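You operate a simulated robot arm through the tools that you are given. There is no shell and no other tool. Be economical: measure what you need, move in short steps, check, and stop when the job is done.

Carry out the task below with a simulated robot arm. There is one attempt and no reset: what you move stays moved.

JOB
Fit the loose peg, tap both home and push the plates against them.
Fine: use the mallet and put it back in the tool cup; the stop block ends against the big plate.
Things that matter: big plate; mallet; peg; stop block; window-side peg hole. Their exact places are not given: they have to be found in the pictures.

The check looks at the end state, three seconds after you hand in, the way a careful person would. Anything else that was tipped, shoved, dropped, spilled or broken makes it a failure.

ROBOT AND FRAMES
A 7-joint arm with a two-finger parallel gripper on a trunk, on a base that drives. Base frame: it is fixed to the floor where the robot stands at the start and does not move with it; the origin is under the middle of the robot, x ahead of it, y to its left, z up; the surface under the hand at the start is at about z = 0.932. Readings come in m, rad, newtons and seconds.
With the tool pointing down near the work surface it reaches from about 0.4 to 0.76 m from the robot's upright axis, wherever it stands. Its first joint turns from -2.496 to 2.496 rad. Places, roughly: big plate (21x21x3 cm) [0.7, -0.3, 0.9]; peg (3x3x5 cm) [0.8, -0.4, 1]; stop block [0.6, -0.3, 1]; window-side peg hole [0.8, -0.3, 0.9]. Payload 3 kg.
Tool frame: the origin (TCP) lies between the finger pads and is the grasp point; the fingertips stand 0.03 m ahead of it; z points along the fingers, y is the line along which they close. The gripper opens to 0.11 m. The fingers are 0.02 m wide and 0.01 m thick; the gripper's body (0.048 by 0.112 m) begins 0.055 m behind the TCP.
Orientation is told as [roll, pitch, yaw] about the base's x, y, z axes, in that order, counted from this pose: with the fingers straight down and closing along the base's y, the tool's x points along the base's -x, its y along +y and its z along -z.

CONTROLS
- The arm moves only by the tool servo_tool. Its argument "steps" is a list that holds one entry, the list of rows, each a list of 7 numbers: the turn, a rotation vector about the base's x, y, z in rad, then the shift along the base's x, y, z in m, then the finger opening in m, from 0 to 0.11. In form: [[[rx, ry, rz, tx, ty, tz, grip], ...]]. A call has 1 to 10 rows; each row is the pose to reach, as a shift and turn from the pose commanded when the call began. Each row takes 0.2 s and may step no farther than 0.05 m and 0.15 rad from the row before; otherwise, or with a gripper value out of range, the whole call is refused. Where a pose cannot be reached the arm comes as near as it can. A force on the tool above 90 N (or 10 N above the force at the start of the call, whichever is more), or a blocked arm, ends the call early, and 0.2 s more pass. The fingers move at their own pace (about 0.108 m/s each) and stop on an object; they squeeze with about 42 N. The grip force told is the motor's: it shows also when the fingers shut on nothing. Time passes only in rows, and 0.2 s behind the last, so rows that repeat a pose let the fingers close. It gives the time, the measured TCP pose, the force on the tool (base axes), the opening and the grip force at its end, in the units of the frame above (readings bear some noise), with the torque about the TCP (base axes, N m) and any sound that the robot's microphone picked up.
- Cameras (640 x 400 px; columns grow to the right, rows downward): "scene" is now at [0.1501, -0.0404, 1.7064]; the picture's right is [-0.50, -0.86, -0.00], its down [-0.61, 0.36, -0.70] and it looks along [0.61, -0.35, -0.71] (base axes); focal length 278 px, centre (320, 200). "wrist" rides on the gripper at [0.072, 0.017, -0.103] in the tool frame; the picture's right is [-0.23, 0.97, 0.00], its down [-0.76, -0.18, -0.62] and it looks along [-0.61, -0.14, 0.78] (tool axes); focal length 222 px, centre (320, 200).
- capture(camera): a new picture of that camera. No time passes.
- raise_lower(by): slides the trunk up (or, below 0, down) by that many m; the arm and the scene camera ride with it, the base frame stays. It gives what a move gives, with no picture.
- base_move(legs): drives the robot by 1 to 6 legs, each [ahead, left, turn to the left] in m, m and rad, along the robot's own axes; the way and the turn of a leg run together, so that a leg with both is an arc; at most 1.5 m and 3.142 rad a leg. The arm and the cameras ride along, it lands a little off, and it stops where it bumps. It gives what a move gives.
- pan_tilt(pan, tilt): turns the head with the scene camera to pan (to the left, within 1.501 rad either way) and tilt (down, from -0.506 to 1.204), counted from straight ahead of the robot. It gives what a move gives.
- point_at(camera, pixels): for up to 12 pixels [column, row] of the newest picture of that camera ("zoom" is the newest enlarged one), the place [x, y, z] in the base frame of the surface seen there, good to about 0.003 m. No time passes.
- close_up(camera, box): a new picture of the part [left, top, right, bottom] of that camera's present view, enlarged. No time passes.
- finish_job(): hands the job in; it is judged then, once.

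Go step by step. Measure first, check grasps and placings, and put right what went wrong. The budget is 80 turns and 48 pictures, counting those below and the enlarged ones. Unless the task says otherwise, let go and move clear before handing in, and close with one line.

The tools are called by a JSON object that holds its "fn" and its "kwargs". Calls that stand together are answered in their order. servo_tool: Moves the arm, as the interface text tells. Its arguments: {"type":"object","properties":{"steps":{"type":"array"}},"required":["steps"]} The other tools are called the same way: raise_lower (by) slides the trunk up or down; base_move (legs) drives the base; pan_tilt (pan, tilt) turns the head that bears the scene camera; capture (camera) takes a picture; point_at (camera, pixels) gives the place of the surface under pixels of a picture; close_up (camera, box) takes an enlarged picture of a part of a camera's view; finish_job () hands the job in.

At the start:

```text
clock: 0.0
tool_pos: [0.5799, -0.491, 0.9988]
ee_rot: [-0.001, 0.0, 0.002]
force: [-0.4, 0.1, -0.4]
wrist_torque: [0.04, -0.01, 0.0]
width: 0.1099
finger_force: 0.0
trunk travel left (down, up): [-0.825, 0.065]
robot x, y, heading: [0.0015, -0.0007, 0.002]
head pan, tilt: [-0.527, 0.791]
```

scene: 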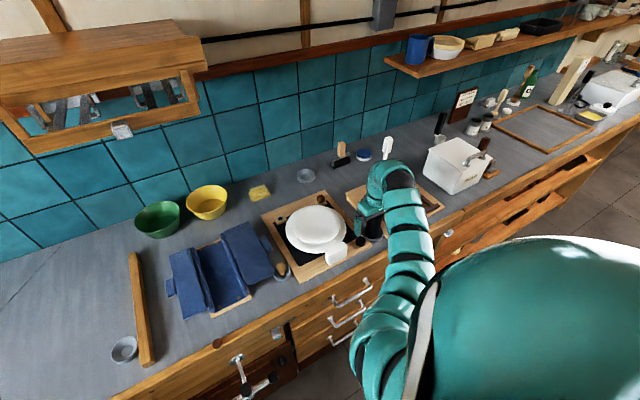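
wrist: 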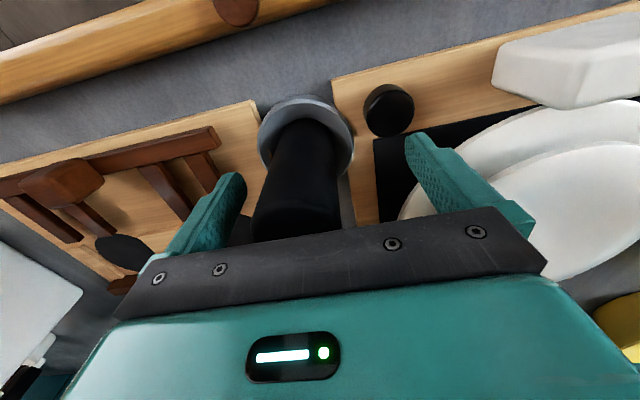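

The scene picture shows a wooden board with white round plates and a white block around (315,230), partly near the arm. The wrist shows a black handle in a grey cup right below the gripper. I'll enlarge both views.

{"fn": "close_up", "kwargs": {"camera": "scene", "box": [230, 130, 450, 290]}}

{"fn": "close_up", "kwargs": {"camera": "wrist", "box": [240, 0, 640, 250]}}

```text
2.50 times, centred on (340, 210) of scene
```

zoom: 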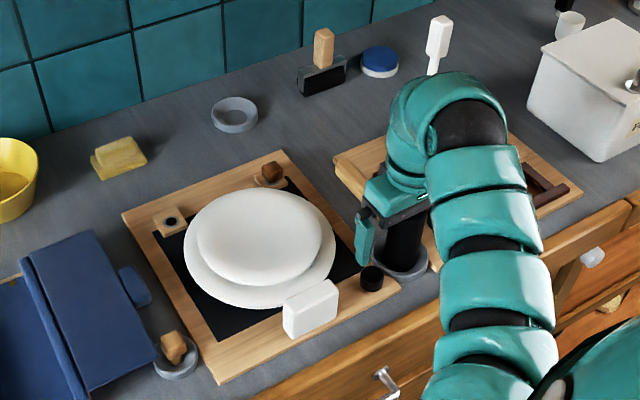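

```text
1.60 times, centred on (440, 125) of wrist
```

zoom: 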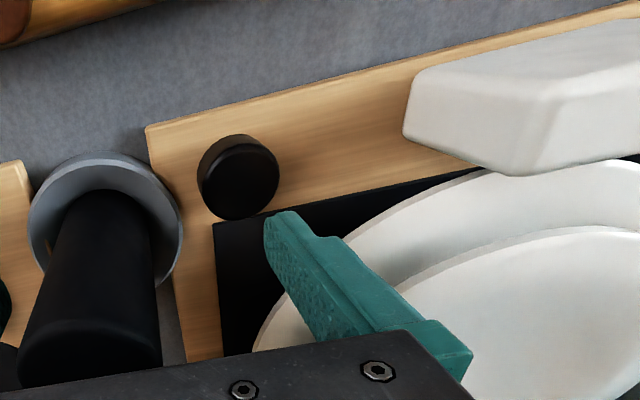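

The gripper hovers over a black post in a grey cup. I'll lift the hand 0.2 m to see everything from above.

{"fn": "servo_tool", "kwargs": {"steps": [[[0, 0, 0, 0, 0, 0.05, 0.11], [0, 0, 0, -0.0, 0, 0.1, 0.11], [0, 0, 0, -0.0, 0.0, 0.15, 0.11], [0, 0, 0, -0.0, 0.0, 0.2, 0.11], [0, 0, 0, -0.04, 0, 0.22, 0.11], [0, 0, 0, -0.08, 0, 0.24, 0.11]]]}}

{"fn": "capture", "kwargs": {"camera": "wrist"}}

{"fn": "close_up", "kwargs": {"camera": "scene", "box": [230, 130, 450, 290]}}

```text
clock: 1.4
tool_pos: [0.6111, -0.535, 1.1563]
ee_rot: [0.018, -0.001, -0.026]
force: [3.3, 0.7, 5.3]
wrist_torque: [-0.03, 0.2, 0.0]
width: 0.1102
finger_force: 0.1
out of reach, approached as far as the arm can: row 1, 2, 3, 4, 5, 6
trunk travel left (down, up): [-0.825, 0.065]
robot x, y, heading: [-0.003, -0.0012, 0.0]
head pan, tilt: [-0.527, 0.791]
```

```text
43 pictures are left
```

wrist: 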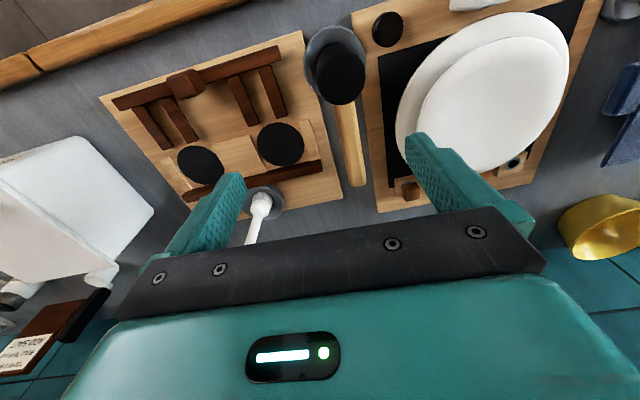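

```text
2.50 times, centred on (340, 210) of scene
```

zoom: 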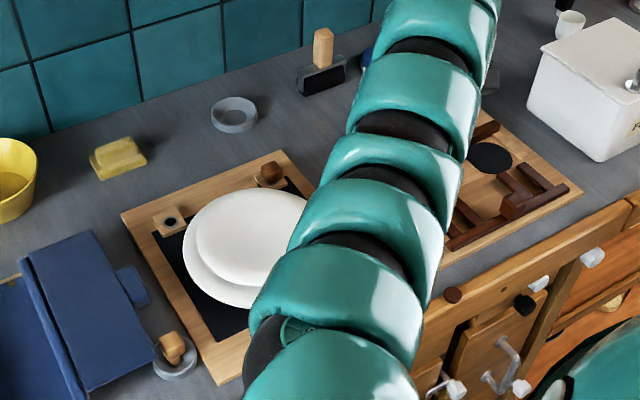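

In the wrist view I see a grey cup at (335,45) with a black cylinder, and a wooden rod from (345,105) to (355,195). I'll measure these and the plate items.

{"fn": "point_at", "kwargs": {"camera": "wrist", "pixels": [[340, 80], [345, 110], [350, 150], [356, 185], [312, 60], [387, 28], [410, 188], [515, 160], [480, 80], [300, 190], [470, 5], [560, 60]]}}

{"fn": "point_at", "kwargs": {"camera": "zoom", "pixels": [[170, 222], [171, 212], [270, 172], [268, 183], [172, 345], [176, 372], [125, 213], [280, 152], [218, 380], [250, 230], [200, 290], [235, 112]]}}

{"fn": "close_up", "kwargs": {"camera": "wrist", "box": [280, 0, 600, 200]}}

```text
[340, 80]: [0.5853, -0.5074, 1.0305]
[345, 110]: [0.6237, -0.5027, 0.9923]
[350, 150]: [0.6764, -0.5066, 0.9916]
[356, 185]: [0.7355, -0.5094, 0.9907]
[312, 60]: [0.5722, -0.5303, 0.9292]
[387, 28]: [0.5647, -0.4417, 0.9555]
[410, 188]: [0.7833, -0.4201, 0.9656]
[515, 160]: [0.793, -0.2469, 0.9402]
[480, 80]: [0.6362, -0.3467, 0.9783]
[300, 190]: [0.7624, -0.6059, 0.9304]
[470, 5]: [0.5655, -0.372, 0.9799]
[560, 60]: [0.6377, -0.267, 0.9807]
```

```text
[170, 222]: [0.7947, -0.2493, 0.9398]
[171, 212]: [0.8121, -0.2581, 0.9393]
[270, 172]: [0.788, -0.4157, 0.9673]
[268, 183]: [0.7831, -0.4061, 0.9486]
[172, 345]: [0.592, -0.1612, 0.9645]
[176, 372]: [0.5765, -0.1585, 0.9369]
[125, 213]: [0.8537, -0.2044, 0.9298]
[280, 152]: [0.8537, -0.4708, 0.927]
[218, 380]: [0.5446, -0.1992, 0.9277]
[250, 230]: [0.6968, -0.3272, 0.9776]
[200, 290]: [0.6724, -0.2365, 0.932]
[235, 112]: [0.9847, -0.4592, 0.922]
```

```text
2.00 times, centred on (440, 100) of wrist
```

zoom: 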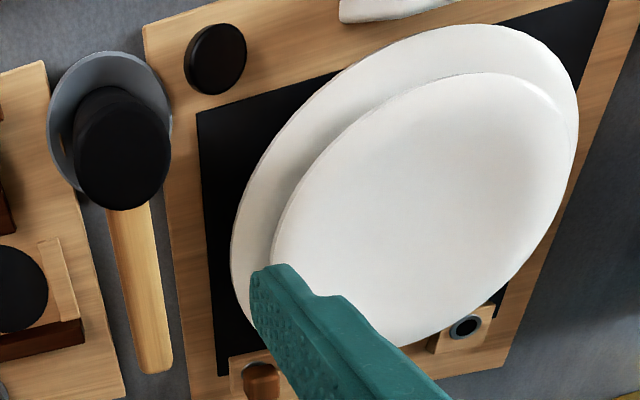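

The mallet lies with its head in the grey cup at about (0.585,-0.507) and its handle running along +x at z≈0.99. The empty hole is at about (0.795,-0.249), one peg stands at (0.786,-0.413), and a peg-like thing sits in a small cup at (0.59,-0.16). I'll look closer.

{"fn": "close_up", "kwargs": {"camera": "scene", "box": [270, 180, 350, 230]}}

{"fn": "close_up", "kwargs": {"camera": "scene", "box": [260, 235, 340, 285]}}

```text
8.00 times, centred on (310, 205) of scene
```

zoom: 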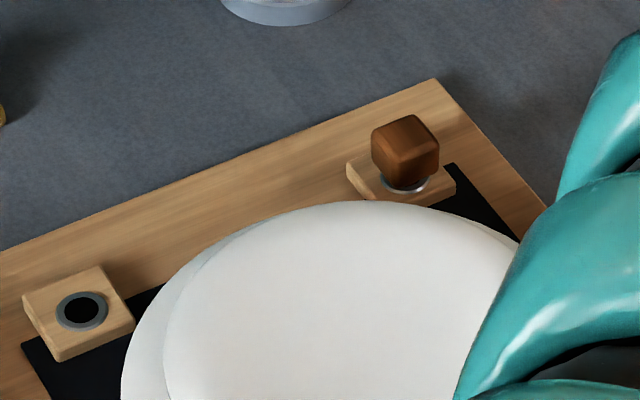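

```text
8.00 times, centred on (300, 260) of scene
```

zoom: 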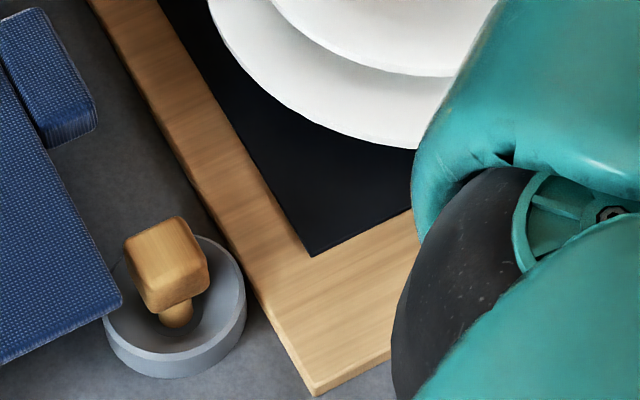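

The loose peg (light wood, square head, thin stem) stands in the small grey cup. I'll measure its head corners.

{"fn": "point_at", "kwargs": {"camera": "zoom", "pixels": [[130, 240], [180, 220], [200, 250], [148, 275], [165, 248], [155, 312], [205, 290], [178, 318], [190, 345], [235, 265], [115, 290], [170, 372]]}}

{"fn": "close_up", "kwargs": {"camera": "scene", "box": [270, 180, 350, 230]}}

{"fn": "point_at", "kwargs": {"camera": "zoom", "pixels": [[57, 309], [108, 309], [82, 292], [82, 327], [82, 310], [407, 188], [373, 125], [408, 116], [436, 140], [400, 152], [365, 198], [455, 190]]}}

```text
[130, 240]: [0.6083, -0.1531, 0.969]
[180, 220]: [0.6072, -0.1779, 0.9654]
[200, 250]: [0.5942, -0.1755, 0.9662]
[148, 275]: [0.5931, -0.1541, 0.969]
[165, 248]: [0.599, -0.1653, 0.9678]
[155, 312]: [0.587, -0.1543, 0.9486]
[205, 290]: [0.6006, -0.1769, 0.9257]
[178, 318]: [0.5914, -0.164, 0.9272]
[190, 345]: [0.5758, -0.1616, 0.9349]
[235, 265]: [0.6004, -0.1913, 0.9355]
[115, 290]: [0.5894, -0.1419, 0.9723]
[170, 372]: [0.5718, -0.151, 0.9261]
```

```text
8.00 times, centred on (310, 205) of scene
```

zoom: 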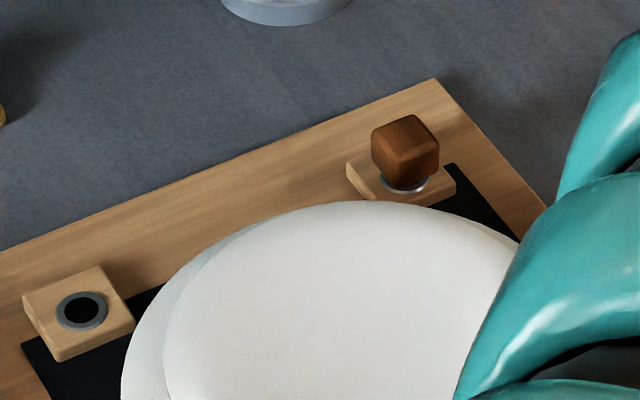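

```text
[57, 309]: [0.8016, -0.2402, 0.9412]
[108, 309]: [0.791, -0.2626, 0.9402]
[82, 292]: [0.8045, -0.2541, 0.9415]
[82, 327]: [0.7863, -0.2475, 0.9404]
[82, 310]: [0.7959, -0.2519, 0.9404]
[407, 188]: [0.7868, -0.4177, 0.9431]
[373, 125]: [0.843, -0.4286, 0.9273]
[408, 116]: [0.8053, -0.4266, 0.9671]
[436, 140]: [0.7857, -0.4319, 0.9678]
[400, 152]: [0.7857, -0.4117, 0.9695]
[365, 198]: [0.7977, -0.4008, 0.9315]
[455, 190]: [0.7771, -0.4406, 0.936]
```

The loose peg head is centred near (0.600,-0.165), top 0.968; the hole is at (0.796,-0.251,0.941); the seated peg's head is around (0.796,-0.421). These lie beyond reach from here, so I must drive. First I'll pull the hand inward and measure the counter front.

{"fn": "servo_tool", "kwargs": {"steps": [[[0, 0, 0, -0.02, 0.04, 0.0, 0.11], [0, 0, 0, -0.04, 0.08, 0.0, 0.11], [0, 0, 0, -0.06, 0.12, 0.0, 0.11], [0, 0, 0, -0.08, 0.16, 0.0, 0.11], [0, 0, 0.0, -0.1, 0.2, 0.0, 0.11], [0, 0, 0, -0.1, 0.24, 0, 0.11]]]}}

{"fn": "capture", "kwargs": {"camera": "scene"}}

{"fn": "point_at", "kwargs": {"camera": "scene", "pixels": [[235, 350], [240, 362], [262, 385], [345, 310], [350, 295], [218, 345], [200, 362], [120, 348], [155, 350], [450, 215], [340, 345], [440, 238]]}}

```text
clock: 2.8
tool_pos: [0.684, -0.3898, 1.1611]
ee_rot: [-0.006, 0.005, -0.002]
force: [0.0, 0.6, -0.2]
wrist_torque: [-0.07, 0.02, 0.0]
width: 0.1101
finger_force: 0.1
out of reach, approached as far as the arm can: row 1, 2, 3, 4, 5, 6
trunk travel left (down, up): [-0.825, 0.065]
robot x, y, heading: [-0.0011, 0.0022, 0.002]
head pan, tilt: [-0.527, 0.791]
```

```text
37 pictures are left
```

scene: 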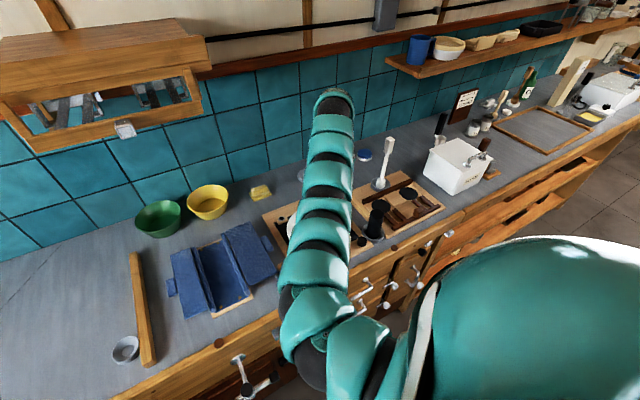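

```text
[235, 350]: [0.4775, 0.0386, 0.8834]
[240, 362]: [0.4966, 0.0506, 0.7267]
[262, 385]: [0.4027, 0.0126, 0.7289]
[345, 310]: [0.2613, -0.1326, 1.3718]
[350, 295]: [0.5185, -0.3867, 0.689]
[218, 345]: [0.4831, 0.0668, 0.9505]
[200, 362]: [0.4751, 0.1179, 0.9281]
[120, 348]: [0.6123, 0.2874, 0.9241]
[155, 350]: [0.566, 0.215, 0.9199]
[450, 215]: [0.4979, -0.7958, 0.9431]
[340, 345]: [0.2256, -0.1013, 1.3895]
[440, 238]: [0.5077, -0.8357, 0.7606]
```

The arm ended at (0.684,-0.390), at its height limit. I'll lower the commanded pose and see where it lands.

{"fn": "servo_tool", "kwargs": {"steps": [[[0, 0, 0, 0.03, 0, -0.04, 0.11], [0, 0, 0, 0.06, 0.0, -0.07, 0.11], [0, 0, 0, 0.09, 0, -0.1, 0.11], [0, 0, 0, 0.1, 0, -0.13, 0.11], [0, 0, 0, 0.1, 0, -0.13, 0.11]]]}}

```text
clock: 4.0
tool_pos: [0.7652, -0.3913, 1.0348]
ee_rot: [0.001, -0.001, 0.0]
force: [0.8, -0.1, -0.4]
wrist_torque: [0.0, 0.02, -0.06]
width: 0.1098
finger_force: 0.0
out of reach, approached as far as the arm can: row 4, 5
trunk travel left (down, up): [-0.825, 0.065]
robot x, y, heading: [0.0034, -0.0035, 0.004]
head pan, tilt: [-0.527, 0.791]
```

The commanded pose follows what was actually reached. I'll retract inward at z≈1.07.

{"fn": "servo_tool", "kwargs": {"steps": [[[0, 0, 0, 0, 0.03, 0.03, 0.11], [0, 0, 0, -0.03, 0.06, 0.03, 0.11], [0, 0, 0, -0.07, 0.08, 0.04, 0.11], [0, 0, 0, -0.11, 0.1, 0.05, 0.11], [0, 0, 0, -0.15, 0.12, 0.05, 0.11], [0, 0, 0, -0.19, 0.14, 0.05, 0.11], [0, 0, 0, -0.23, 0.16, 0.05, 0.11], [0, 0, 0, -0.26, 0.18, 0.05, 0.11]]]}}

{"fn": "capture", "kwargs": {"camera": "wrist"}}

```text
clock: 6.0
tool_pos: [0.6085, -0.2106, 1.0496]
ee_rot: [0.114, -0.03, -0.097]
force: [0.0, 0.2, 0.2]
wrist_torque: [-0.07, 0.0, 0.0]
width: 0.1098
finger_force: 0.0
out of reach, approached as far as the arm can: row 4, 5, 6, 7, 8
trunk travel left (down, up): [-0.825, 0.065]
robot x, y, heading: [-0.0016, 0.0004, -0.001]
head pan, tilt: [-0.527, 0.791]
stopped in row 8: the arm was blocked; the commanded pose is now the measured one
```

```text
36 pictures are left
```

wrist: 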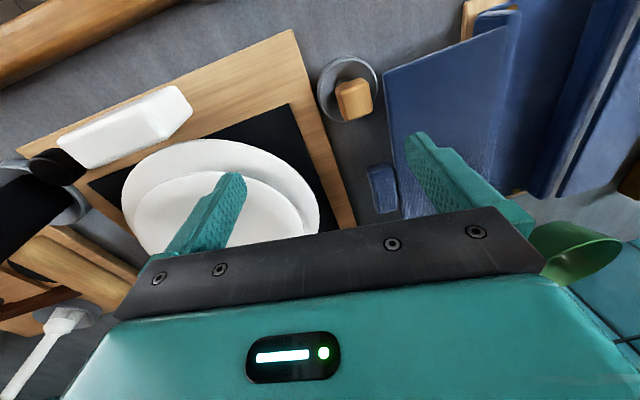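

Nothing was touched, but the arm hit a joint limit up here. I'll raise the trunk for more headroom.

{"fn": "raise_lower", "kwargs": {"by": 0.06}}

{"fn": "servo_tool", "kwargs": {"steps": [[[-0.057, 0.015, 0.05, -0.0, 0, -0.0, 0.11], [-0.114, 0.03, 0.097, -0.02, 0, -0.0, 0.11], [-0.114, 0.03, 0.097, -0.04, 0, 0, 0.11]]]}}

```text
clock: 7.0
tool_pos: [0.6071, -0.2151, 1.1088]
ee_rot: [0.118, -0.033, -0.098]
force: [0.0, -0.4, 0.7]
wrist_torque: [0.06, 0.02, 0.0]
width: 0.1098
finger_force: 0.1
trunk travel left (down, up): [-0.885, 0.005]
robot x, y, heading: [0.0019, 0.0003, -0.002]
head pan, tilt: [-0.527, 0.791]
```

```text
clock: 7.8
tool_pos: [0.5785, -0.1571, 1.077]
ee_rot: [0.009, -0.017, 0.002]
force: [-0.7, -0.4, 0.2]
wrist_torque: [0.0, 0.0, 0.0]
width: 0.11
finger_force: 0.0
out of reach, approached as far as the arm can: row 1, 2, 3
trunk travel left (down, up): [-0.885, 0.005]
robot x, y, heading: [-0.0028, -0.001, -0.0]
head pan, tilt: [-0.527, 0.791]
```

The hand is right above the loose peg at (0.5785,-0.157). The blue thing is only 1 cm from the peg on the +y side, so I'll turn the gripper 90° to close along x and grab it that way.

{"fn": "servo_tool", "kwargs": {"steps": [[[0, 0, 0.15, 0.005, -0.002, -0.01, 0.11], [0, 0, 0.3, 0.01, -0.004, -0.02, 0.09], [0, 0, 0.45, 0.015, -0.006, -0.03, 0.06], [0, 0, 0.6, 0.02, -0.008, -0.03, 0.06], [0, 0, 0.75, 0.0215, -0.008, -0.03, 0.06], [0, 0, 0.9, 0.0215, -0.008, -0.03, 0.06], [0, 0, 1.05, 0.0215, -0.008, -0.03, 0.06], [0, 0, 1.2, 0.0215, -0.008, -0.03, 0.06], [0, 0, 1.35, 0.0215, -0.008, -0.03, 0.06], [0, 0, 1.5, 0.0215, -0.008, -0.03, 0.06]]]}}

{"fn": "capture", "kwargs": {"camera": "wrist"}}

```text
clock: 10.0
tool_pos: [0.6017, -0.1657, 1.0449]
ee_rot: [0.003, -0.006, 1.502]
force: [0.0, 0.3, -0.2]
wrist_torque: [-0.04, -0.01, 0.02]
width: 0.06
finger_force: 0.0
trunk travel left (down, up): [-0.885, 0.005]
robot x, y, heading: [-0.0015, 0.0005, -0.0]
head pan, tilt: [-0.527, 0.791]
```

```text
35 pictures are left
```

wrist: 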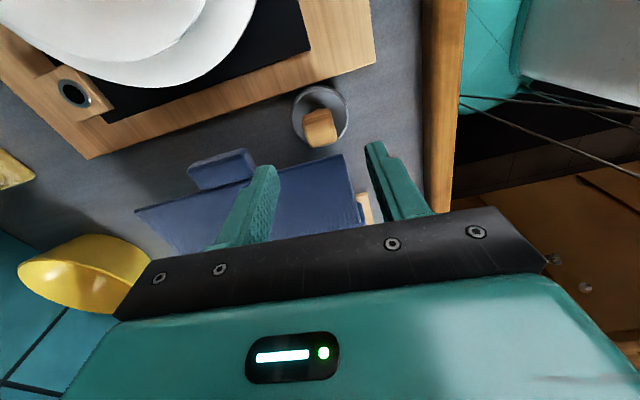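

The rotation worked; the peg is visible at (320,120). I'll measure it from this view before descending.

{"fn": "close_up", "kwargs": {"camera": "wrist", "box": [260, 70, 420, 170]}}

{"fn": "point_at", "kwargs": {"camera": "wrist", "pixels": [[321, 127], [309, 131], [332, 128], [320, 118], [321, 143], [305, 120], [333, 113], [345, 152], [352, 165], [72, 92], [365, 195], [300, 165]]}}

```text
4.00 times, centred on (340, 120) of wrist
```

zoom: 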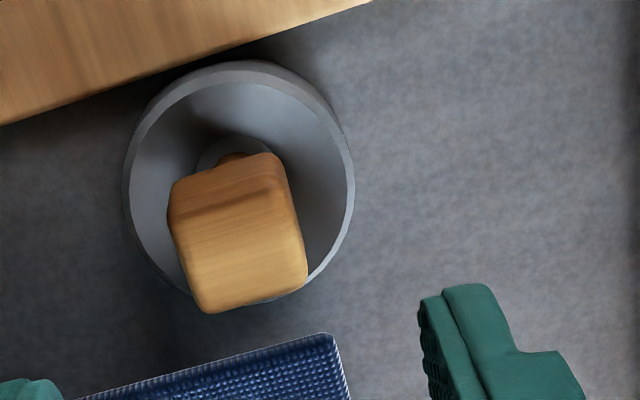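

```text
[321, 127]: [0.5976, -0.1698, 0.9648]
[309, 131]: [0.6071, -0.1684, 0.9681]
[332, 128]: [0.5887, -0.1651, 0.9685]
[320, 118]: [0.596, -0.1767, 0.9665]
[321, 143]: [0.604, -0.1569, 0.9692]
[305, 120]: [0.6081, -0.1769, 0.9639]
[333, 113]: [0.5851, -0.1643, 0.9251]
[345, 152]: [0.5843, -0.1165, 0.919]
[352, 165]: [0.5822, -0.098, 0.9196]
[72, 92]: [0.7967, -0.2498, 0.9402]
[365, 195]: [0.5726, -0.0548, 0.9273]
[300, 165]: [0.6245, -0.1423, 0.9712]
```

The head top centre is at (0.5995,-0.1645), z≈0.968. I'll descend so the fingertips stay above the cup rim (0.936), then close.

{"fn": "servo_tool", "kwargs": {"steps": [[[0, 0, 0.07, -0.002, 0.001, -0.03, 0.06], [0, 0, 0.07, -0.002, 0.001, -0.055, 0.05], [0, 0, 0.07, -0.002, 0.001, -0.072, 0.05], [0, 0, 0.07, -0.002, 0.001, -0.072, 0.03], [0, 0, 0.07, -0.002, 0.001, -0.072, 0.015], [0, 0, 0.07, -0.002, 0.001, -0.072, 0.01], [0, 0, 0.07, -0.002, 0.001, -0.072, 0.01]]]}}

{"fn": "capture", "kwargs": {"camera": "wrist"}}

```text
clock: 11.6
tool_pos: [0.5995, -0.1626, 0.975]
ee_rot: [0.0, -0.009, 1.573]
force: [9.9, -1.0, 5.9]
wrist_torque: [-0.06, -0.39, -0.01]
width: 0.0246
finger_force: 42.6
trunk travel left (down, up): [-0.885, 0.005]
robot x, y, heading: [-0.0012, -0.0007, -0.001]
head pan, tilt: [-0.527, 0.791]
```

```text
33 pictures are left
```

wrist: 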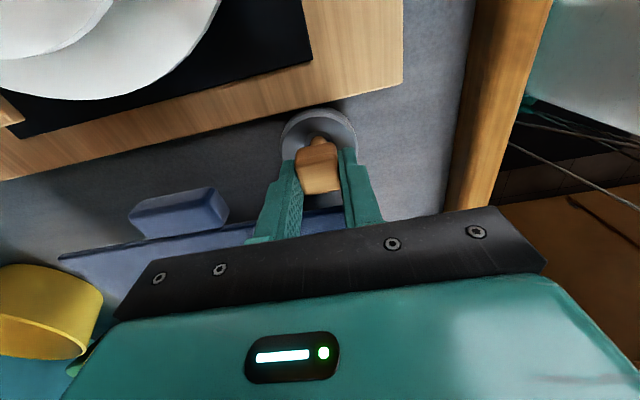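

The peg is gripped (width 24.6 mm, 42 N). I'll lift it straight up and check.

{"fn": "servo_tool", "kwargs": {"steps": [[[0, 0, 0, 0, 0, 0.02, 0.01], [0, 0, 0, 0, 0, 0.045, 0.01], [0, 0, 0, 0, 0, 0.07, 0.01], [0, 0, 0, 0, 0, 0.07, 0.01]]]}}

{"fn": "close_up", "kwargs": {"camera": "wrist", "box": [220, 60, 460, 210]}}

```text
clock: 12.6
tool_pos: [0.5992, -0.1647, 1.0426]
ee_rot: [0.003, -0.009, 1.573]
force: [-0.2, 0.5, 0.3]
wrist_torque: [0.0, 0.02, -0.01]
width: 0.0246
finger_force: 42.0
trunk travel left (down, up): [-0.885, 0.005]
robot x, y, heading: [-0.0003, 0.0036, -0.001]
head pan, tilt: [-0.527, 0.791]
```

```text
2.67 times, centred on (340, 135) of wrist
```

zoom: 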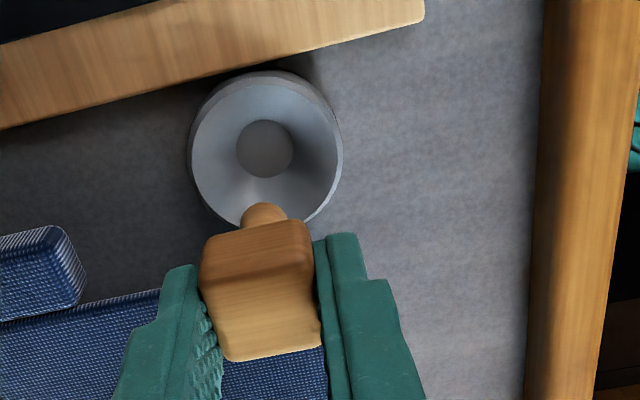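

The peg is held cleanly and upright. I'll raise the hand a bit and drive right, ahead, right to stand around (0.08,-0.30).

{"fn": "servo_tool", "kwargs": {"steps": [[[0, 0, 0, 0, 0, 0.015, 0.01], [0, 0, 0, 0, 0, 0.03, 0.01]]]}}

{"fn": "base_move", "kwargs": {"legs": [[0, -0.16, 0], [0.08, 0, 0], [0, -0.14, 0]]}}

{"fn": "capture", "kwargs": {"camera": "scene"}}

```text
clock: 13.2
tool_pos: [0.5978, -0.1642, 1.0726]
ee_rot: [-0.002, -0.011, 1.572]
force: [0.0, -0.2, 0.4]
wrist_torque: [0.02, 0.03, 0.0]
width: 0.0245
finger_force: 42.2
trunk travel left (down, up): [-0.885, 0.005]
robot x, y, heading: [-0.0004, 0.0006, 0.003]
head pan, tilt: [-0.527, 0.791]
```

```text
clock: 16.2
tool_pos: [0.6783, -0.4638, 1.0738]
ee_rot: [-0.002, -0.012, 1.569]
force: [-0.3, 0.0, -0.8]
wrist_torque: [0.02, 0.02, 0.02]
width: 0.0243
finger_force: 41.6
trunk travel left (down, up): [-0.885, 0.005]
robot x, y, heading: [0.0796, -0.2965, -0.001]
head pan, tilt: [-0.527, 0.791]
```

```text
31 pictures are left
```

scene: 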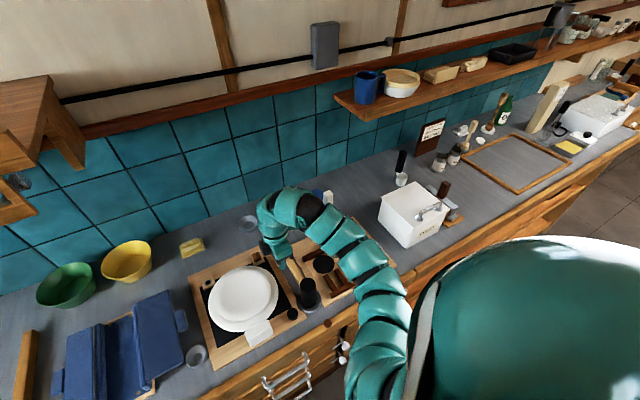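

The drive went well. Now I'll carry the peg to just above the hole (0.796,-0.250).

{"fn": "servo_tool", "kwargs": {"steps": [[[0, 0, 0, 0.015, 0.04, 0, 0.01], [0, 0, 0, 0.03, 0.08, 0, 0.01], [0, 0, 0, 0.05, 0.12, 0, 0.01], [0, 0, 0, 0.08, 0.15, 0, 0.01], [0, 0, 0, 0.1, 0.18, 0, 0.01], [0, 0, 0, 0.118, 0.214, 0, 0.01], [0, 0, 0, 0.118, 0.214, -0.03, 0.01], [0, 0, 0, 0.118, 0.214, -0.03, 0.01]]]}}

{"fn": "capture", "kwargs": {"camera": "wrist"}}

{"fn": "close_up", "kwargs": {"camera": "scene", "box": [190, 220, 310, 295]}}

```text
clock: 18.0
tool_pos: [0.7989, -0.2476, 1.0448]
ee_rot: [0.0, -0.008, 1.572]
force: [0.2, -0.5, 0.5]
wrist_torque: [0.0, -0.01, 0.02]
width: 0.0248
finger_force: 42.5
trunk travel left (down, up): [-0.885, 0.005]
robot x, y, heading: [0.0796, -0.2964, 0.003]
head pan, tilt: [-0.527, 0.791]
```

```text
30 pictures are left
```

wrist: 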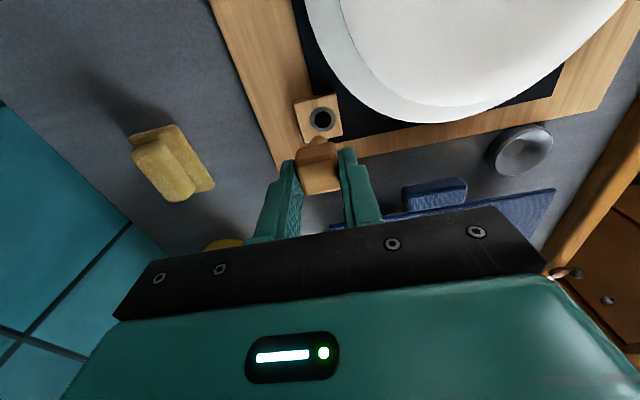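

```text
5.33 times, centred on (250, 258) of scene
```

zoom: 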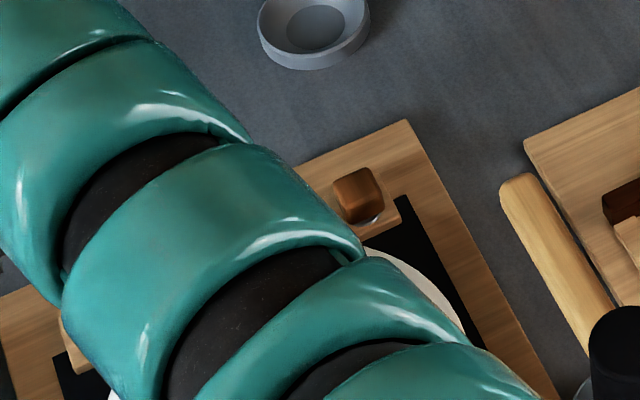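

The hole is visible at (321,118) and the stem tip at (320,143). I'll enlarge and measure both.

{"fn": "close_up", "kwargs": {"camera": "wrist", "box": [280, 85, 376, 145]}}

{"fn": "point_at", "kwargs": {"camera": "wrist", "pixels": [[321, 107], [321, 132], [310, 119], [334, 118], [298, 104], [334, 97], [319, 143], [317, 147], [322, 147], [302, 165], [336, 165], [319, 186]]}}

```text
6.67 times, centred on (328, 115) of wrist
```

zoom: 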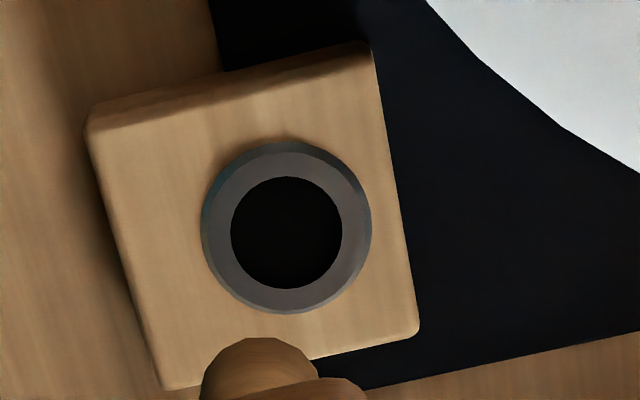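

```text
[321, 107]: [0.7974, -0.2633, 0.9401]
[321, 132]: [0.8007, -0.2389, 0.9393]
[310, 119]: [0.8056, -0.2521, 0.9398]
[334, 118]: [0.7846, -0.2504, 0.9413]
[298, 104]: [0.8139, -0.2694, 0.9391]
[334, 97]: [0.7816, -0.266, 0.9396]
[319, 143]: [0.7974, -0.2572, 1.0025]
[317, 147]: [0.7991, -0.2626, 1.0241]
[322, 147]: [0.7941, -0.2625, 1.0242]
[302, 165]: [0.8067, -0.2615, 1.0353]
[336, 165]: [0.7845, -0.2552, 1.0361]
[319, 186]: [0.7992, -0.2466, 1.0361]
```

Comparing the stem and the hole in the same view gives a needed shift of roughly (-2.5,-2.5) mm. I'll shift and descend to just above the hole, then look again.

{"fn": "servo_tool", "kwargs": {"steps": [[[0, 0, 0, -0.0025, -0.0025, 0, 0.01], [0, 0, 0, -0.0025, -0.0025, -0.02, 0.01], [0, 0, 0, -0.0025, -0.0025, -0.037, 0.01], [0, 0, 0, -0.0025, -0.0025, -0.037, 0.01]]]}}

{"fn": "close_up", "kwargs": {"camera": "wrist", "box": [272, 95, 368, 155]}}

```text
clock: 19.0
tool_pos: [0.7963, -0.2496, 1.0056]
ee_rot: [-0.003, -0.012, 1.569]
force: [0.8, -1.1, -1.2]
wrist_torque: [0.03, -0.01, -0.01]
width: 0.0245
finger_force: 42.2
trunk travel left (down, up): [-0.885, 0.005]
robot x, y, heading: [0.0793, -0.297, -0.003]
head pan, tilt: [-0.527, 0.791]
```

```text
6.67 times, centred on (320, 125) of wrist
```

zoom: 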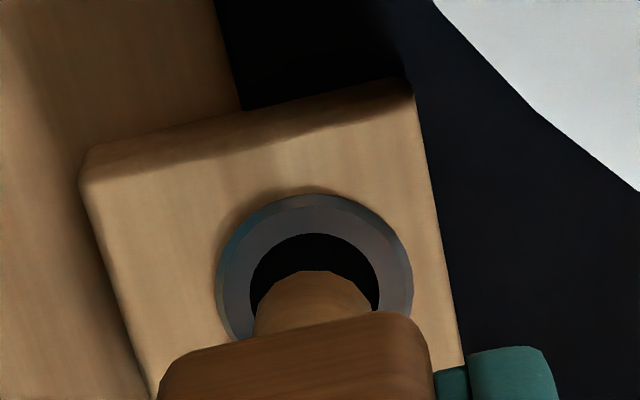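

The stem looks aligned within about 1 mm (stem columns 254–372 inside hole columns 250–379). I'll descend gently into the hole.

{"fn": "servo_tool", "kwargs": {"steps": [[[0, 0, 0, 0, 0.0003, -0.004, 0.01], [0, 0, 0, 0, 0.0003, -0.008, 0.01], [0, 0, 0, 0, 0.0003, -0.012, 0.01], [0, 0, 0, 0, 0.0003, -0.015, 0.01]]]}}

{"fn": "close_up", "kwargs": {"camera": "wrist", "box": [272, 95, 368, 155]}}

```text
clock: 20.0
tool_pos: [0.7946, -0.2485, 0.9922]
ee_rot: [-0.004, -0.011, 1.57]
force: [9.1, 3.9, 1.6]
wrist_torque: [0.12, -0.38, 0.01]
width: 0.0247
finger_force: 41.9
trunk travel left (down, up): [-0.885, 0.005]
robot x, y, heading: [0.0771, -0.2974, -0.002]
head pan, tilt: [-0.527, 0.791]
```

```text
6.67 times, centred on (320, 125) of wrist
```

zoom: 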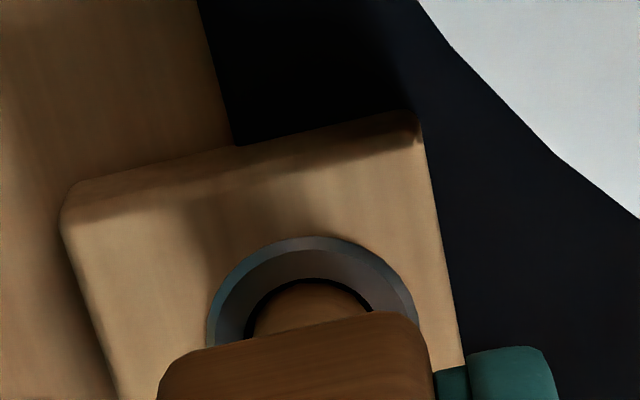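

The stem is in the hole, with a small side force (+9 N in x). I'll ease +x by 1 mm and continue down.

{"fn": "servo_tool", "kwargs": {"steps": [[[0, 0, 0, 0.001, 0.0005, -0.003, 0.01], [0, 0, 0, 0.0015, 0.0007, -0.007, 0.01], [0, 0, 0, 0.0015, 0.0007, -0.011, 0.01], [0, 0, 0, 0.0015, 0.0007, -0.014, 0.01], [0, 0, 0, 0.0015, 0.0007, -0.014, 0.01]]]}}

```text
clock: 21.2
tool_pos: [0.7953, -0.2492, 0.9787]
ee_rot: [0.0, -0.01, 1.57]
force: [7.2, 7.2, 5.1]
wrist_torque: [0.29, -0.29, 0.02]
width: 0.0245
finger_force: 41.8
trunk travel left (down, up): [-0.885, 0.005]
robot x, y, heading: [0.0789, -0.299, -0.002]
head pan, tilt: [-0.527, 0.791]
```

{"fn": "servo_tool", "kwargs": {"steps": [[[0, 0, 0, 0.0007, 0.0007, -0.002, 0.01], [0, 0, 0, 0.0007, 0.0007, -0.004, 0.01], [0, 0, 0, 0.0007, 0.0007, -0.004, 0.01]]]}}

{"fn": "close_up", "kwargs": {"camera": "wrist", "box": [256, 80, 384, 160]}}

```text
clock: 22.0
tool_pos: [0.7947, -0.2485, 0.976]
ee_rot: [-0.006, -0.01, 1.569]
force: [3.6, 5.3, 22.3]
wrist_torque: [0.1, -0.03, -0.02]
width: 0.0242
finger_force: 41.7
trunk travel left (down, up): [-0.885, 0.005]
robot x, y, heading: [0.0789, -0.2963, -0.0]
head pan, tilt: [-0.527, 0.791]
```

```text
5.00 times, centred on (320, 120) of wrist
```

zoom: 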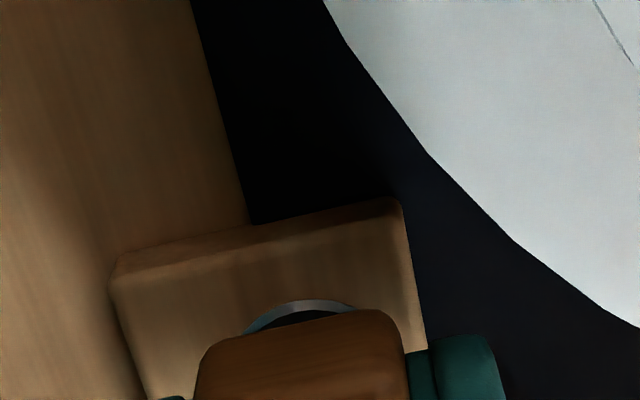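

Firm resistance (22 N down) shows the tight zone the mallet must handle. I'll release and rise.

{"fn": "servo_tool", "kwargs": {"steps": [[[0, 0, 0, 0, 0, 0, 0.045], [0, 0, 0, 0, 0, 0, 0.045], [0, 0, 0, 0, 0, 0.03, 0.045], [0, 0, 0, 0, 0, 0.07, 0.05], [0, 0, 0, 0, -0.04, 0.09, 0.05], [0, 0, 0, -0.02, -0.08, 0.09, 0.05], [0, 0, 0, -0.05, -0.12, 0.09, 0.06], [0, 0, 0, -0.09, -0.14, 0.09, 0.06]]]}}

{"fn": "capture", "kwargs": {"camera": "wrist"}}

{"fn": "close_up", "kwargs": {"camera": "scene", "box": [190, 220, 350, 320]}}

```text
clock: 23.8
tool_pos: [0.7029, -0.3872, 1.0658]
ee_rot: [-0.003, -0.012, 1.569]
force: [-0.4, 0.5, -0.1]
wrist_torque: [0.0, 0.01, 0.02]
width: 0.06
finger_force: 0.0
trunk travel left (down, up): [-0.885, 0.005]
robot x, y, heading: [0.0832, -0.2988, -0.001]
head pan, tilt: [-0.527, 0.791]
```

```text
24 pictures are left
```

wrist: 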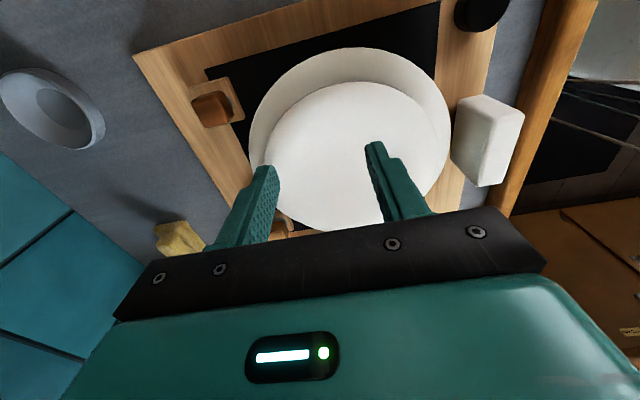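

```text
4.00 times, centred on (270, 270) of scene
```

zoom: 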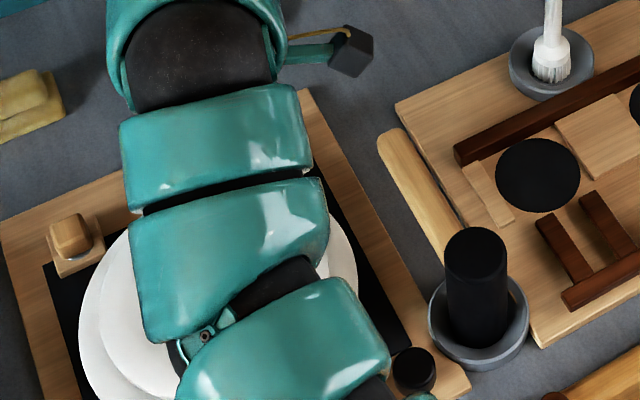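

The peg stands in the hole. Now I'll measure the mallet in this enlarged view: head (477,250), handle (390,140)–(440,230), cup rim.

{"fn": "point_at", "kwargs": {"camera": "zoom", "pixels": [[475, 250], [448, 250], [505, 250], [476, 230], [476, 275], [390, 140], [410, 170], [425, 200], [440, 225], [440, 320], [524, 305], [70, 228]]}}

```text
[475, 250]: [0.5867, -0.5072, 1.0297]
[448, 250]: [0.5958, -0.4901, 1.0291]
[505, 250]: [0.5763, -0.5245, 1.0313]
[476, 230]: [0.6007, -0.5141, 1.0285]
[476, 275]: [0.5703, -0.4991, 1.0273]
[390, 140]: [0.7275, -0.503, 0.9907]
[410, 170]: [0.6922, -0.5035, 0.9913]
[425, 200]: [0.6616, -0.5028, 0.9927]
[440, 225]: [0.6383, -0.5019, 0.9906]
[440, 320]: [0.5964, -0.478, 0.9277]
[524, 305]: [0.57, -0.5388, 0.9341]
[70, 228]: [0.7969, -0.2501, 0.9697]
```

Mallet: head centre (0.586,-0.507), top 1.03; handle along x at y≈-0.505, top z≈0.991, from 0.61 to 0.74. I'll turn the hand back to yaw 0 over the handle at x≈0.645.

{"fn": "servo_tool", "kwargs": {"steps": [[[0, 0, -0.15, 0, -0.02, 0, 0.06], [0, 0, -0.3, 0, -0.04, 0, 0.06], [0, 0, -0.45, 0, -0.06, 0, 0.06], [0, 0, -0.6, -0.01, -0.08, 0, 0.06], [0, 0, -0.75, -0.02, -0.1, 0, 0.06], [0, 0, -0.9, -0.03, -0.119, 0, 0.06], [0, 0, -1.05, -0.04, -0.119, 0, 0.06], [0, 0, -1.2, -0.05, -0.119, 0, 0.06], [0, 0, -1.35, -0.055, -0.119, 0, 0.06], [0, 0, -1.5, -0.058, -0.119, 0, 0.06]]]}}

{"fn": "capture", "kwargs": {"camera": "wrist"}}

```text
clock: 26.0
tool_pos: [0.6465, -0.5077, 1.0621]
ee_rot: [-0.002, -0.009, 0.066]
force: [-0.3, 0.7, 0.2]
wrist_torque: [-0.01, 0.01, 0.01]
width: 0.0598
finger_force: 0.0
trunk travel left (down, up): [-0.885, 0.005]
robot x, y, heading: [0.0813, -0.2957, -0.004]
head pan, tilt: [-0.527, 0.791]
```

```text
22 pictures are left
```

wrist: 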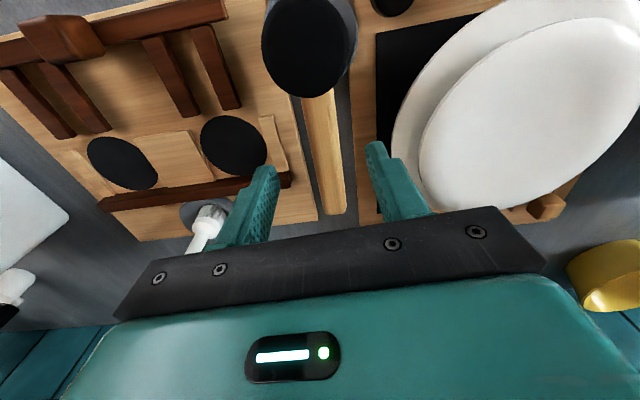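

The handle sits between the fingers (columns 303–340). I'll descend, straighten yaw and close.

{"fn": "servo_tool", "kwargs": {"steps": [[[0, 0, -0.066, -0.002, 0.002, -0.03, 0.056], [0, 0, -0.066, -0.002, 0.002, -0.06, 0.056], [0, 0, -0.066, -0.002, 0.002, -0.082, 0.056], [0, 0, -0.066, -0.002, 0.002, -0.082, 0.03], [0, 0, -0.066, -0.002, 0.002, -0.082, 0.01], [0, 0, -0.066, -0.002, 0.002, -0.082, 0.005], [0, 0, -0.066, -0.002, 0.002, -0.082, 0.005]]]}}

{"fn": "capture", "kwargs": {"camera": "wrist"}}

```text
clock: 27.6
tool_pos: [0.6437, -0.5051, 0.9808]
ee_rot: [-0.001, -0.008, 0.005]
force: [-12.1, 8.4, -0.8]
wrist_torque: [-0.08, 0.07, 1.28]
width: 0.0263
finger_force: 42.2
trunk travel left (down, up): [-0.885, 0.005]
robot x, y, heading: [0.082, -0.2963, -0.0]
head pan, tilt: [-0.527, 0.791]
```

```text
21 pictures are left
```

wrist: 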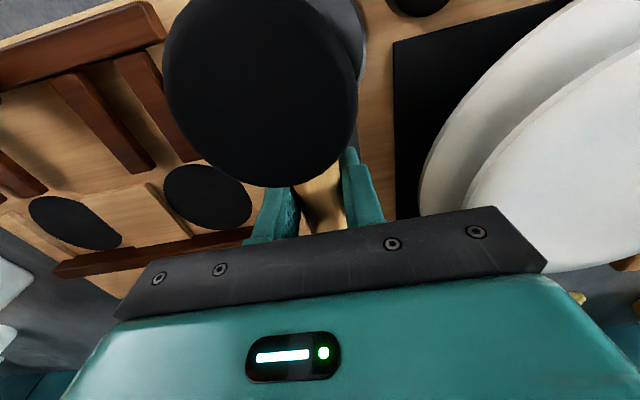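

The handle is gripped (26 mm, 42 N). I'll lift straight up out of the cup.

{"fn": "servo_tool", "kwargs": {"steps": [[[0, 0, 0, 0, 0, 0.015, 0.005], [0, 0, 0, 0, 0, 0.03, 0.005], [0, 0, 0, 0, 0, 0.05, 0.005], [0, 0, 0, 0, 0, 0.07, 0.005], [0, 0, 0, 0, 0, 0.085, 0.005], [0, 0, 0, 0, 0, 0.085, 0.005]]]}}

{"fn": "close_up", "kwargs": {"camera": "scene", "box": [190, 200, 350, 300]}}

```text
clock: 29.0
tool_pos: [0.6446, -0.5054, 1.0653]
ee_rot: [-0.003, -0.009, 0.004]
force: [0.8, 1.1, -1.8]
wrist_torque: [0.01, -0.09, 0.0]
width: 0.0255
finger_force: 42.0
trunk travel left (down, up): [-0.885, 0.005]
robot x, y, heading: [0.0814, -0.2973, 0.002]
head pan, tilt: [-0.527, 0.791]
```

```text
4.00 times, centred on (270, 250) of scene
```

zoom: 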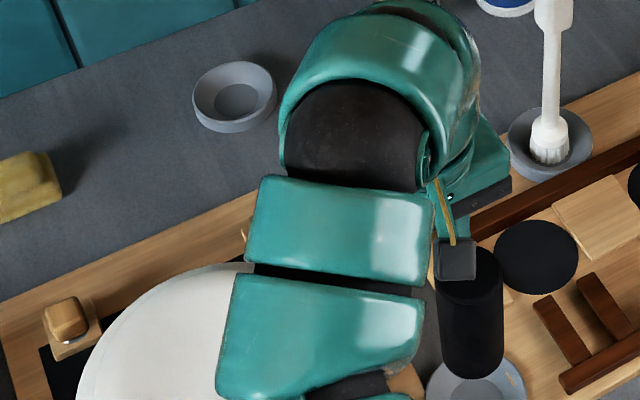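

The mallet is out of the cup, still upright. I'll measure its head top and bottom.

{"fn": "point_at", "kwargs": {"camera": "zoom", "pixels": [[485, 262], [470, 300], [470, 340], [470, 365], [470, 375], [445, 340], [500, 340], [67, 318], [490, 275]]}}

```text
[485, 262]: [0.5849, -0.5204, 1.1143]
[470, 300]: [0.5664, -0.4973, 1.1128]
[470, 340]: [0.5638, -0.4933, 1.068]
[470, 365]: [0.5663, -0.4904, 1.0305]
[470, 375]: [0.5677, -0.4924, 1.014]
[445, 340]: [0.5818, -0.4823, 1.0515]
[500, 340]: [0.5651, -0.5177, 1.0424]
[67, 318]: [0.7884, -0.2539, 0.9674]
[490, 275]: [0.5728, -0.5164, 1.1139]
```

Head bottom is about 0.053 m below the TCP. I'll swing the mallet by +90° and carry it over the darker peg at (0.796,-0.421), keeping it high.

{"fn": "servo_tool", "kwargs": {"steps": [[[0, 0, 0.15, 0.0, 0.01, 0.005, 0.005], [0, 0, 0.3, 0.0, 0.025, 0.005, 0.005], [0, 0, 0.45, 0.01, 0.045, 0.005, 0.005], [0, 0, 0.6, 0.02, 0.065, 0.005, 0.005], [0, 0, 0.75, 0.04, 0.085, 0.005, 0.005], [0, 0, 0.9, 0.06, 0.1, 0.005, 0.005], [0, 0, 1.05, 0.085, 0.115, 0.005, 0.005], [0, 0, 1.2, 0.11, 0.13, 0.005, 0.005], [0, 0, 1.35, 0.13, 0.142, 0.005, 0.005], [0, 0, 1.5, 0.149, 0.142, 0.005, 0.005]]]}}

{"fn": "servo_tool", "kwargs": {"steps": [[[0, 0, 0.067, 0, 0, 0, 0.005], [0, 0, 0.067, 0, 0, 0, 0.005]]]}}

{"fn": "capture", "kwargs": {"camera": "wrist"}}

{"fn": "close_up", "kwargs": {"camera": "scene", "box": [190, 200, 350, 300]}}

```text
clock: 31.2
tool_pos: [0.7948, -0.3657, 1.0692]
ee_rot: [0.002, -0.01, 1.505]
force: [0.0, -0.1, -3.8]
wrist_torque: [0.1, 0.01, -0.01]
width: 0.0257
finger_force: 41.6
trunk travel left (down, up): [-0.885, 0.005]
robot x, y, heading: [0.0806, -0.2968, -0.004]
head pan, tilt: [-0.527, 0.791]
```

```text
clock: 31.8
tool_pos: [0.7953, -0.3628, 1.0706]
ee_rot: [0.0, -0.011, 1.571]
force: [-0.1, -0.2, -2.6]
wrist_torque: [0.06, 0.0, 0.0]
width: 0.0256
finger_force: 42.3
trunk travel left (down, up): [-0.885, 0.005]
robot x, y, heading: [0.0793, -0.2999, -0.004]
head pan, tilt: [-0.527, 0.791]
```

```text
19 pictures are left
```

wrist: 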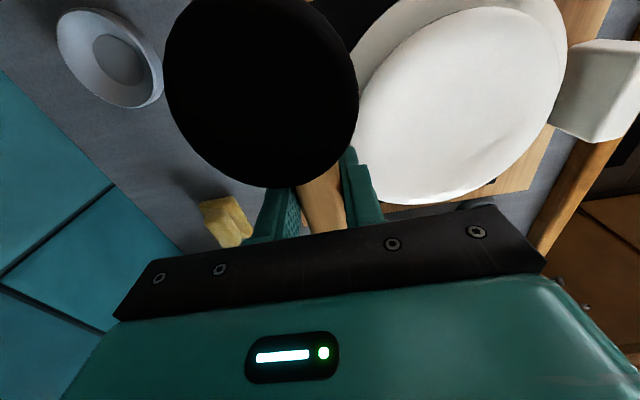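

```text
4.00 times, centred on (270, 250) of scene
```

zoom: 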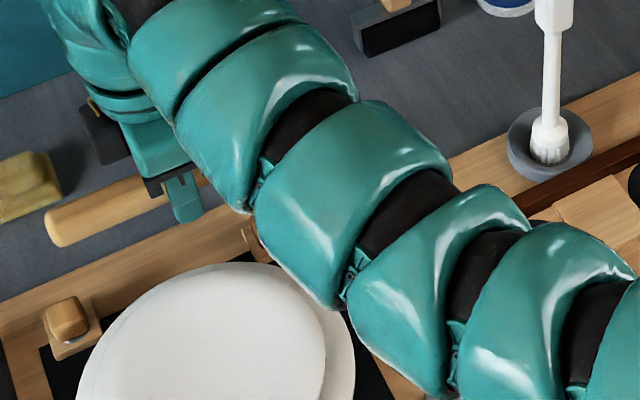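

The head is over the darker peg. I'll do a first light tap: down to about contact and a few mm further, then up.

{"fn": "servo_tool", "kwargs": {"steps": [[[0, 0, 0, 0, 0, -0.035, 0.005], [0, 0, 0, 0, 0, -0.055, 0.005], [0, 0, 0, 0, 0, -0.03, 0.005], [0, 0, 0, 0, 0, -0.03, 0.005]]]}}

```text
clock: 32.8
tool_pos: [0.7939, -0.3637, 1.0411]
ee_rot: [-0.002, -0.011, 1.571]
force: [0.0, 0.0, -3.3]
wrist_torque: [0.1, 0.01, -0.04]
width: 0.0256
finger_force: 41.7
trunk travel left (down, up): [-0.885, 0.005]
robot x, y, heading: [0.0821, -0.2945, -0.002]
head pan, tilt: [-0.527, 0.791]
```

No sound, so probably no contact. I'll lower and hold to find the contact height.

{"fn": "servo_tool", "kwargs": {"steps": [[[0, 0, 0, 0, 0, -0.02, 0.005], [0, 0, 0, 0, 0, -0.026, 0.005], [0, 0, 0, 0, 0, -0.029, 0.005], [0, 0, 0, 0, 0, -0.029, 0.005]]]}}

```text
clock: 33.8
tool_pos: [0.7933, -0.3619, 1.0143]
ee_rot: [-0.006, -0.013, 1.573]
force: [3.8, 11.3, 28.0]
wrist_torque: [-0.85, -0.27, 0.22]
width: 0.0259
finger_force: 42.3
trunk travel left (down, up): [-0.885, 0.005]
robot x, y, heading: [0.082, -0.2978, -0.003]
head pan, tilt: [-0.527, 0.791]
```

Contact is near TCP z≈1.015 (28 N). Now a real tap: up 3 cm, quick strike, up again.

{"fn": "servo_tool", "kwargs": {"steps": [[[0, 0, 0, 0, 0, 0.03, 0.005], [0, 0, 0, 0, 0, 0.03, 0.005], [0, 0, 0, 0, 0, -0.012, 0.005], [0, 0, 0, 0, 0, 0.02, 0.005], [0, 0, 0, 0, 0, 0.03, 0.005]]]}}

```text
clock: 35.0
tool_pos: [0.793, -0.3642, 1.0416]
ee_rot: [-0.002, -0.011, 1.569]
force: [-0.3, 0.3, -3.2]
wrist_torque: [0.05, -0.01, 0.02]
width: 0.0256
finger_force: 42.1
trunk travel left (down, up): [-0.885, 0.005]
robot x, y, heading: [0.0783, -0.3013, -0.01]
head pan, tilt: [-0.527, 0.791]
```

No sound was reported. I'll strike harder and hold, to read where the peg now stands.

{"fn": "servo_tool", "kwargs": {"steps": [[[0, 0, 0, 0, 0, 0.01, 0.005], [0, 0, 0, 0, 0, -0.038, 0.005], [0, 0, 0, 0, 0, -0.038, 0.005]]]}}

```text
clock: 35.8
tool_pos: [0.793, -0.3661, 1.0082]
ee_rot: [-0.006, -0.01, 1.571]
force: [-1.5, 4.9, 27.4]
wrist_torque: [-1.09, 0.15, -0.12]
width: 0.0256
finger_force: 42.1
trunk travel left (down, up): [-0.885, 0.005]
robot x, y, heading: [0.0782, -0.2951, -0.001]
head pan, tilt: [-0.527, 0.791]
```

TCP settled at 1.008, 6 mm lower than the first contact. I'll lift, move to above the light peg, and look at the darker one.

{"fn": "servo_tool", "kwargs": {"steps": [[[0, 0, 0, 0, 0, 0.03, 0.005], [0, 0, 0, 0, 0, 0.065, 0.005], [0, 0, 0, 0, 0.04, 0.065, 0.005], [0, 0, 0, 0, 0.08, 0.065, 0.005], [0, 0, 0, 0, 0.12, 0.065, 0.005], [0, 0, 0, 0, 0.15, 0.065, 0.005], [0, 0, 0, 0.001, 0.172, 0.065, 0.005], [0, 0, 0, 0.001, 0.172, 0.065, 0.005]]]}}

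{"fn": "close_up", "kwargs": {"camera": "scene", "box": [190, 200, 350, 300]}}

{"fn": "capture", "kwargs": {"camera": "wrist"}}

```text
clock: 37.6
tool_pos: [0.7966, -0.1947, 1.0702]
ee_rot: [0.002, -0.01, 1.569]
force: [0.6, 0.3, -2.7]
wrist_torque: [0.09, 0.02, 0.0]
width: 0.026
finger_force: 42.3
trunk travel left (down, up): [-0.885, 0.005]
robot x, y, heading: [0.0813, -0.3009, -0.005]
head pan, tilt: [-0.527, 0.791]
```

```text
4.00 times, centred on (270, 250) of scene
```

zoom: 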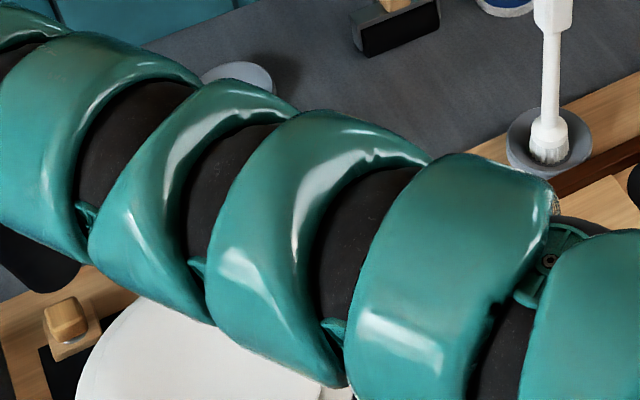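

```text
16 pictures are left
```

wrist: 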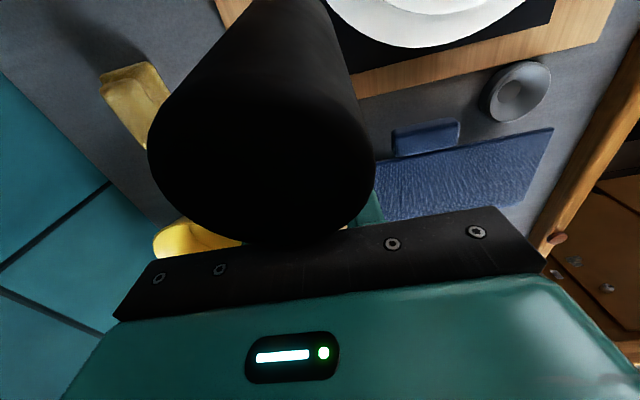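

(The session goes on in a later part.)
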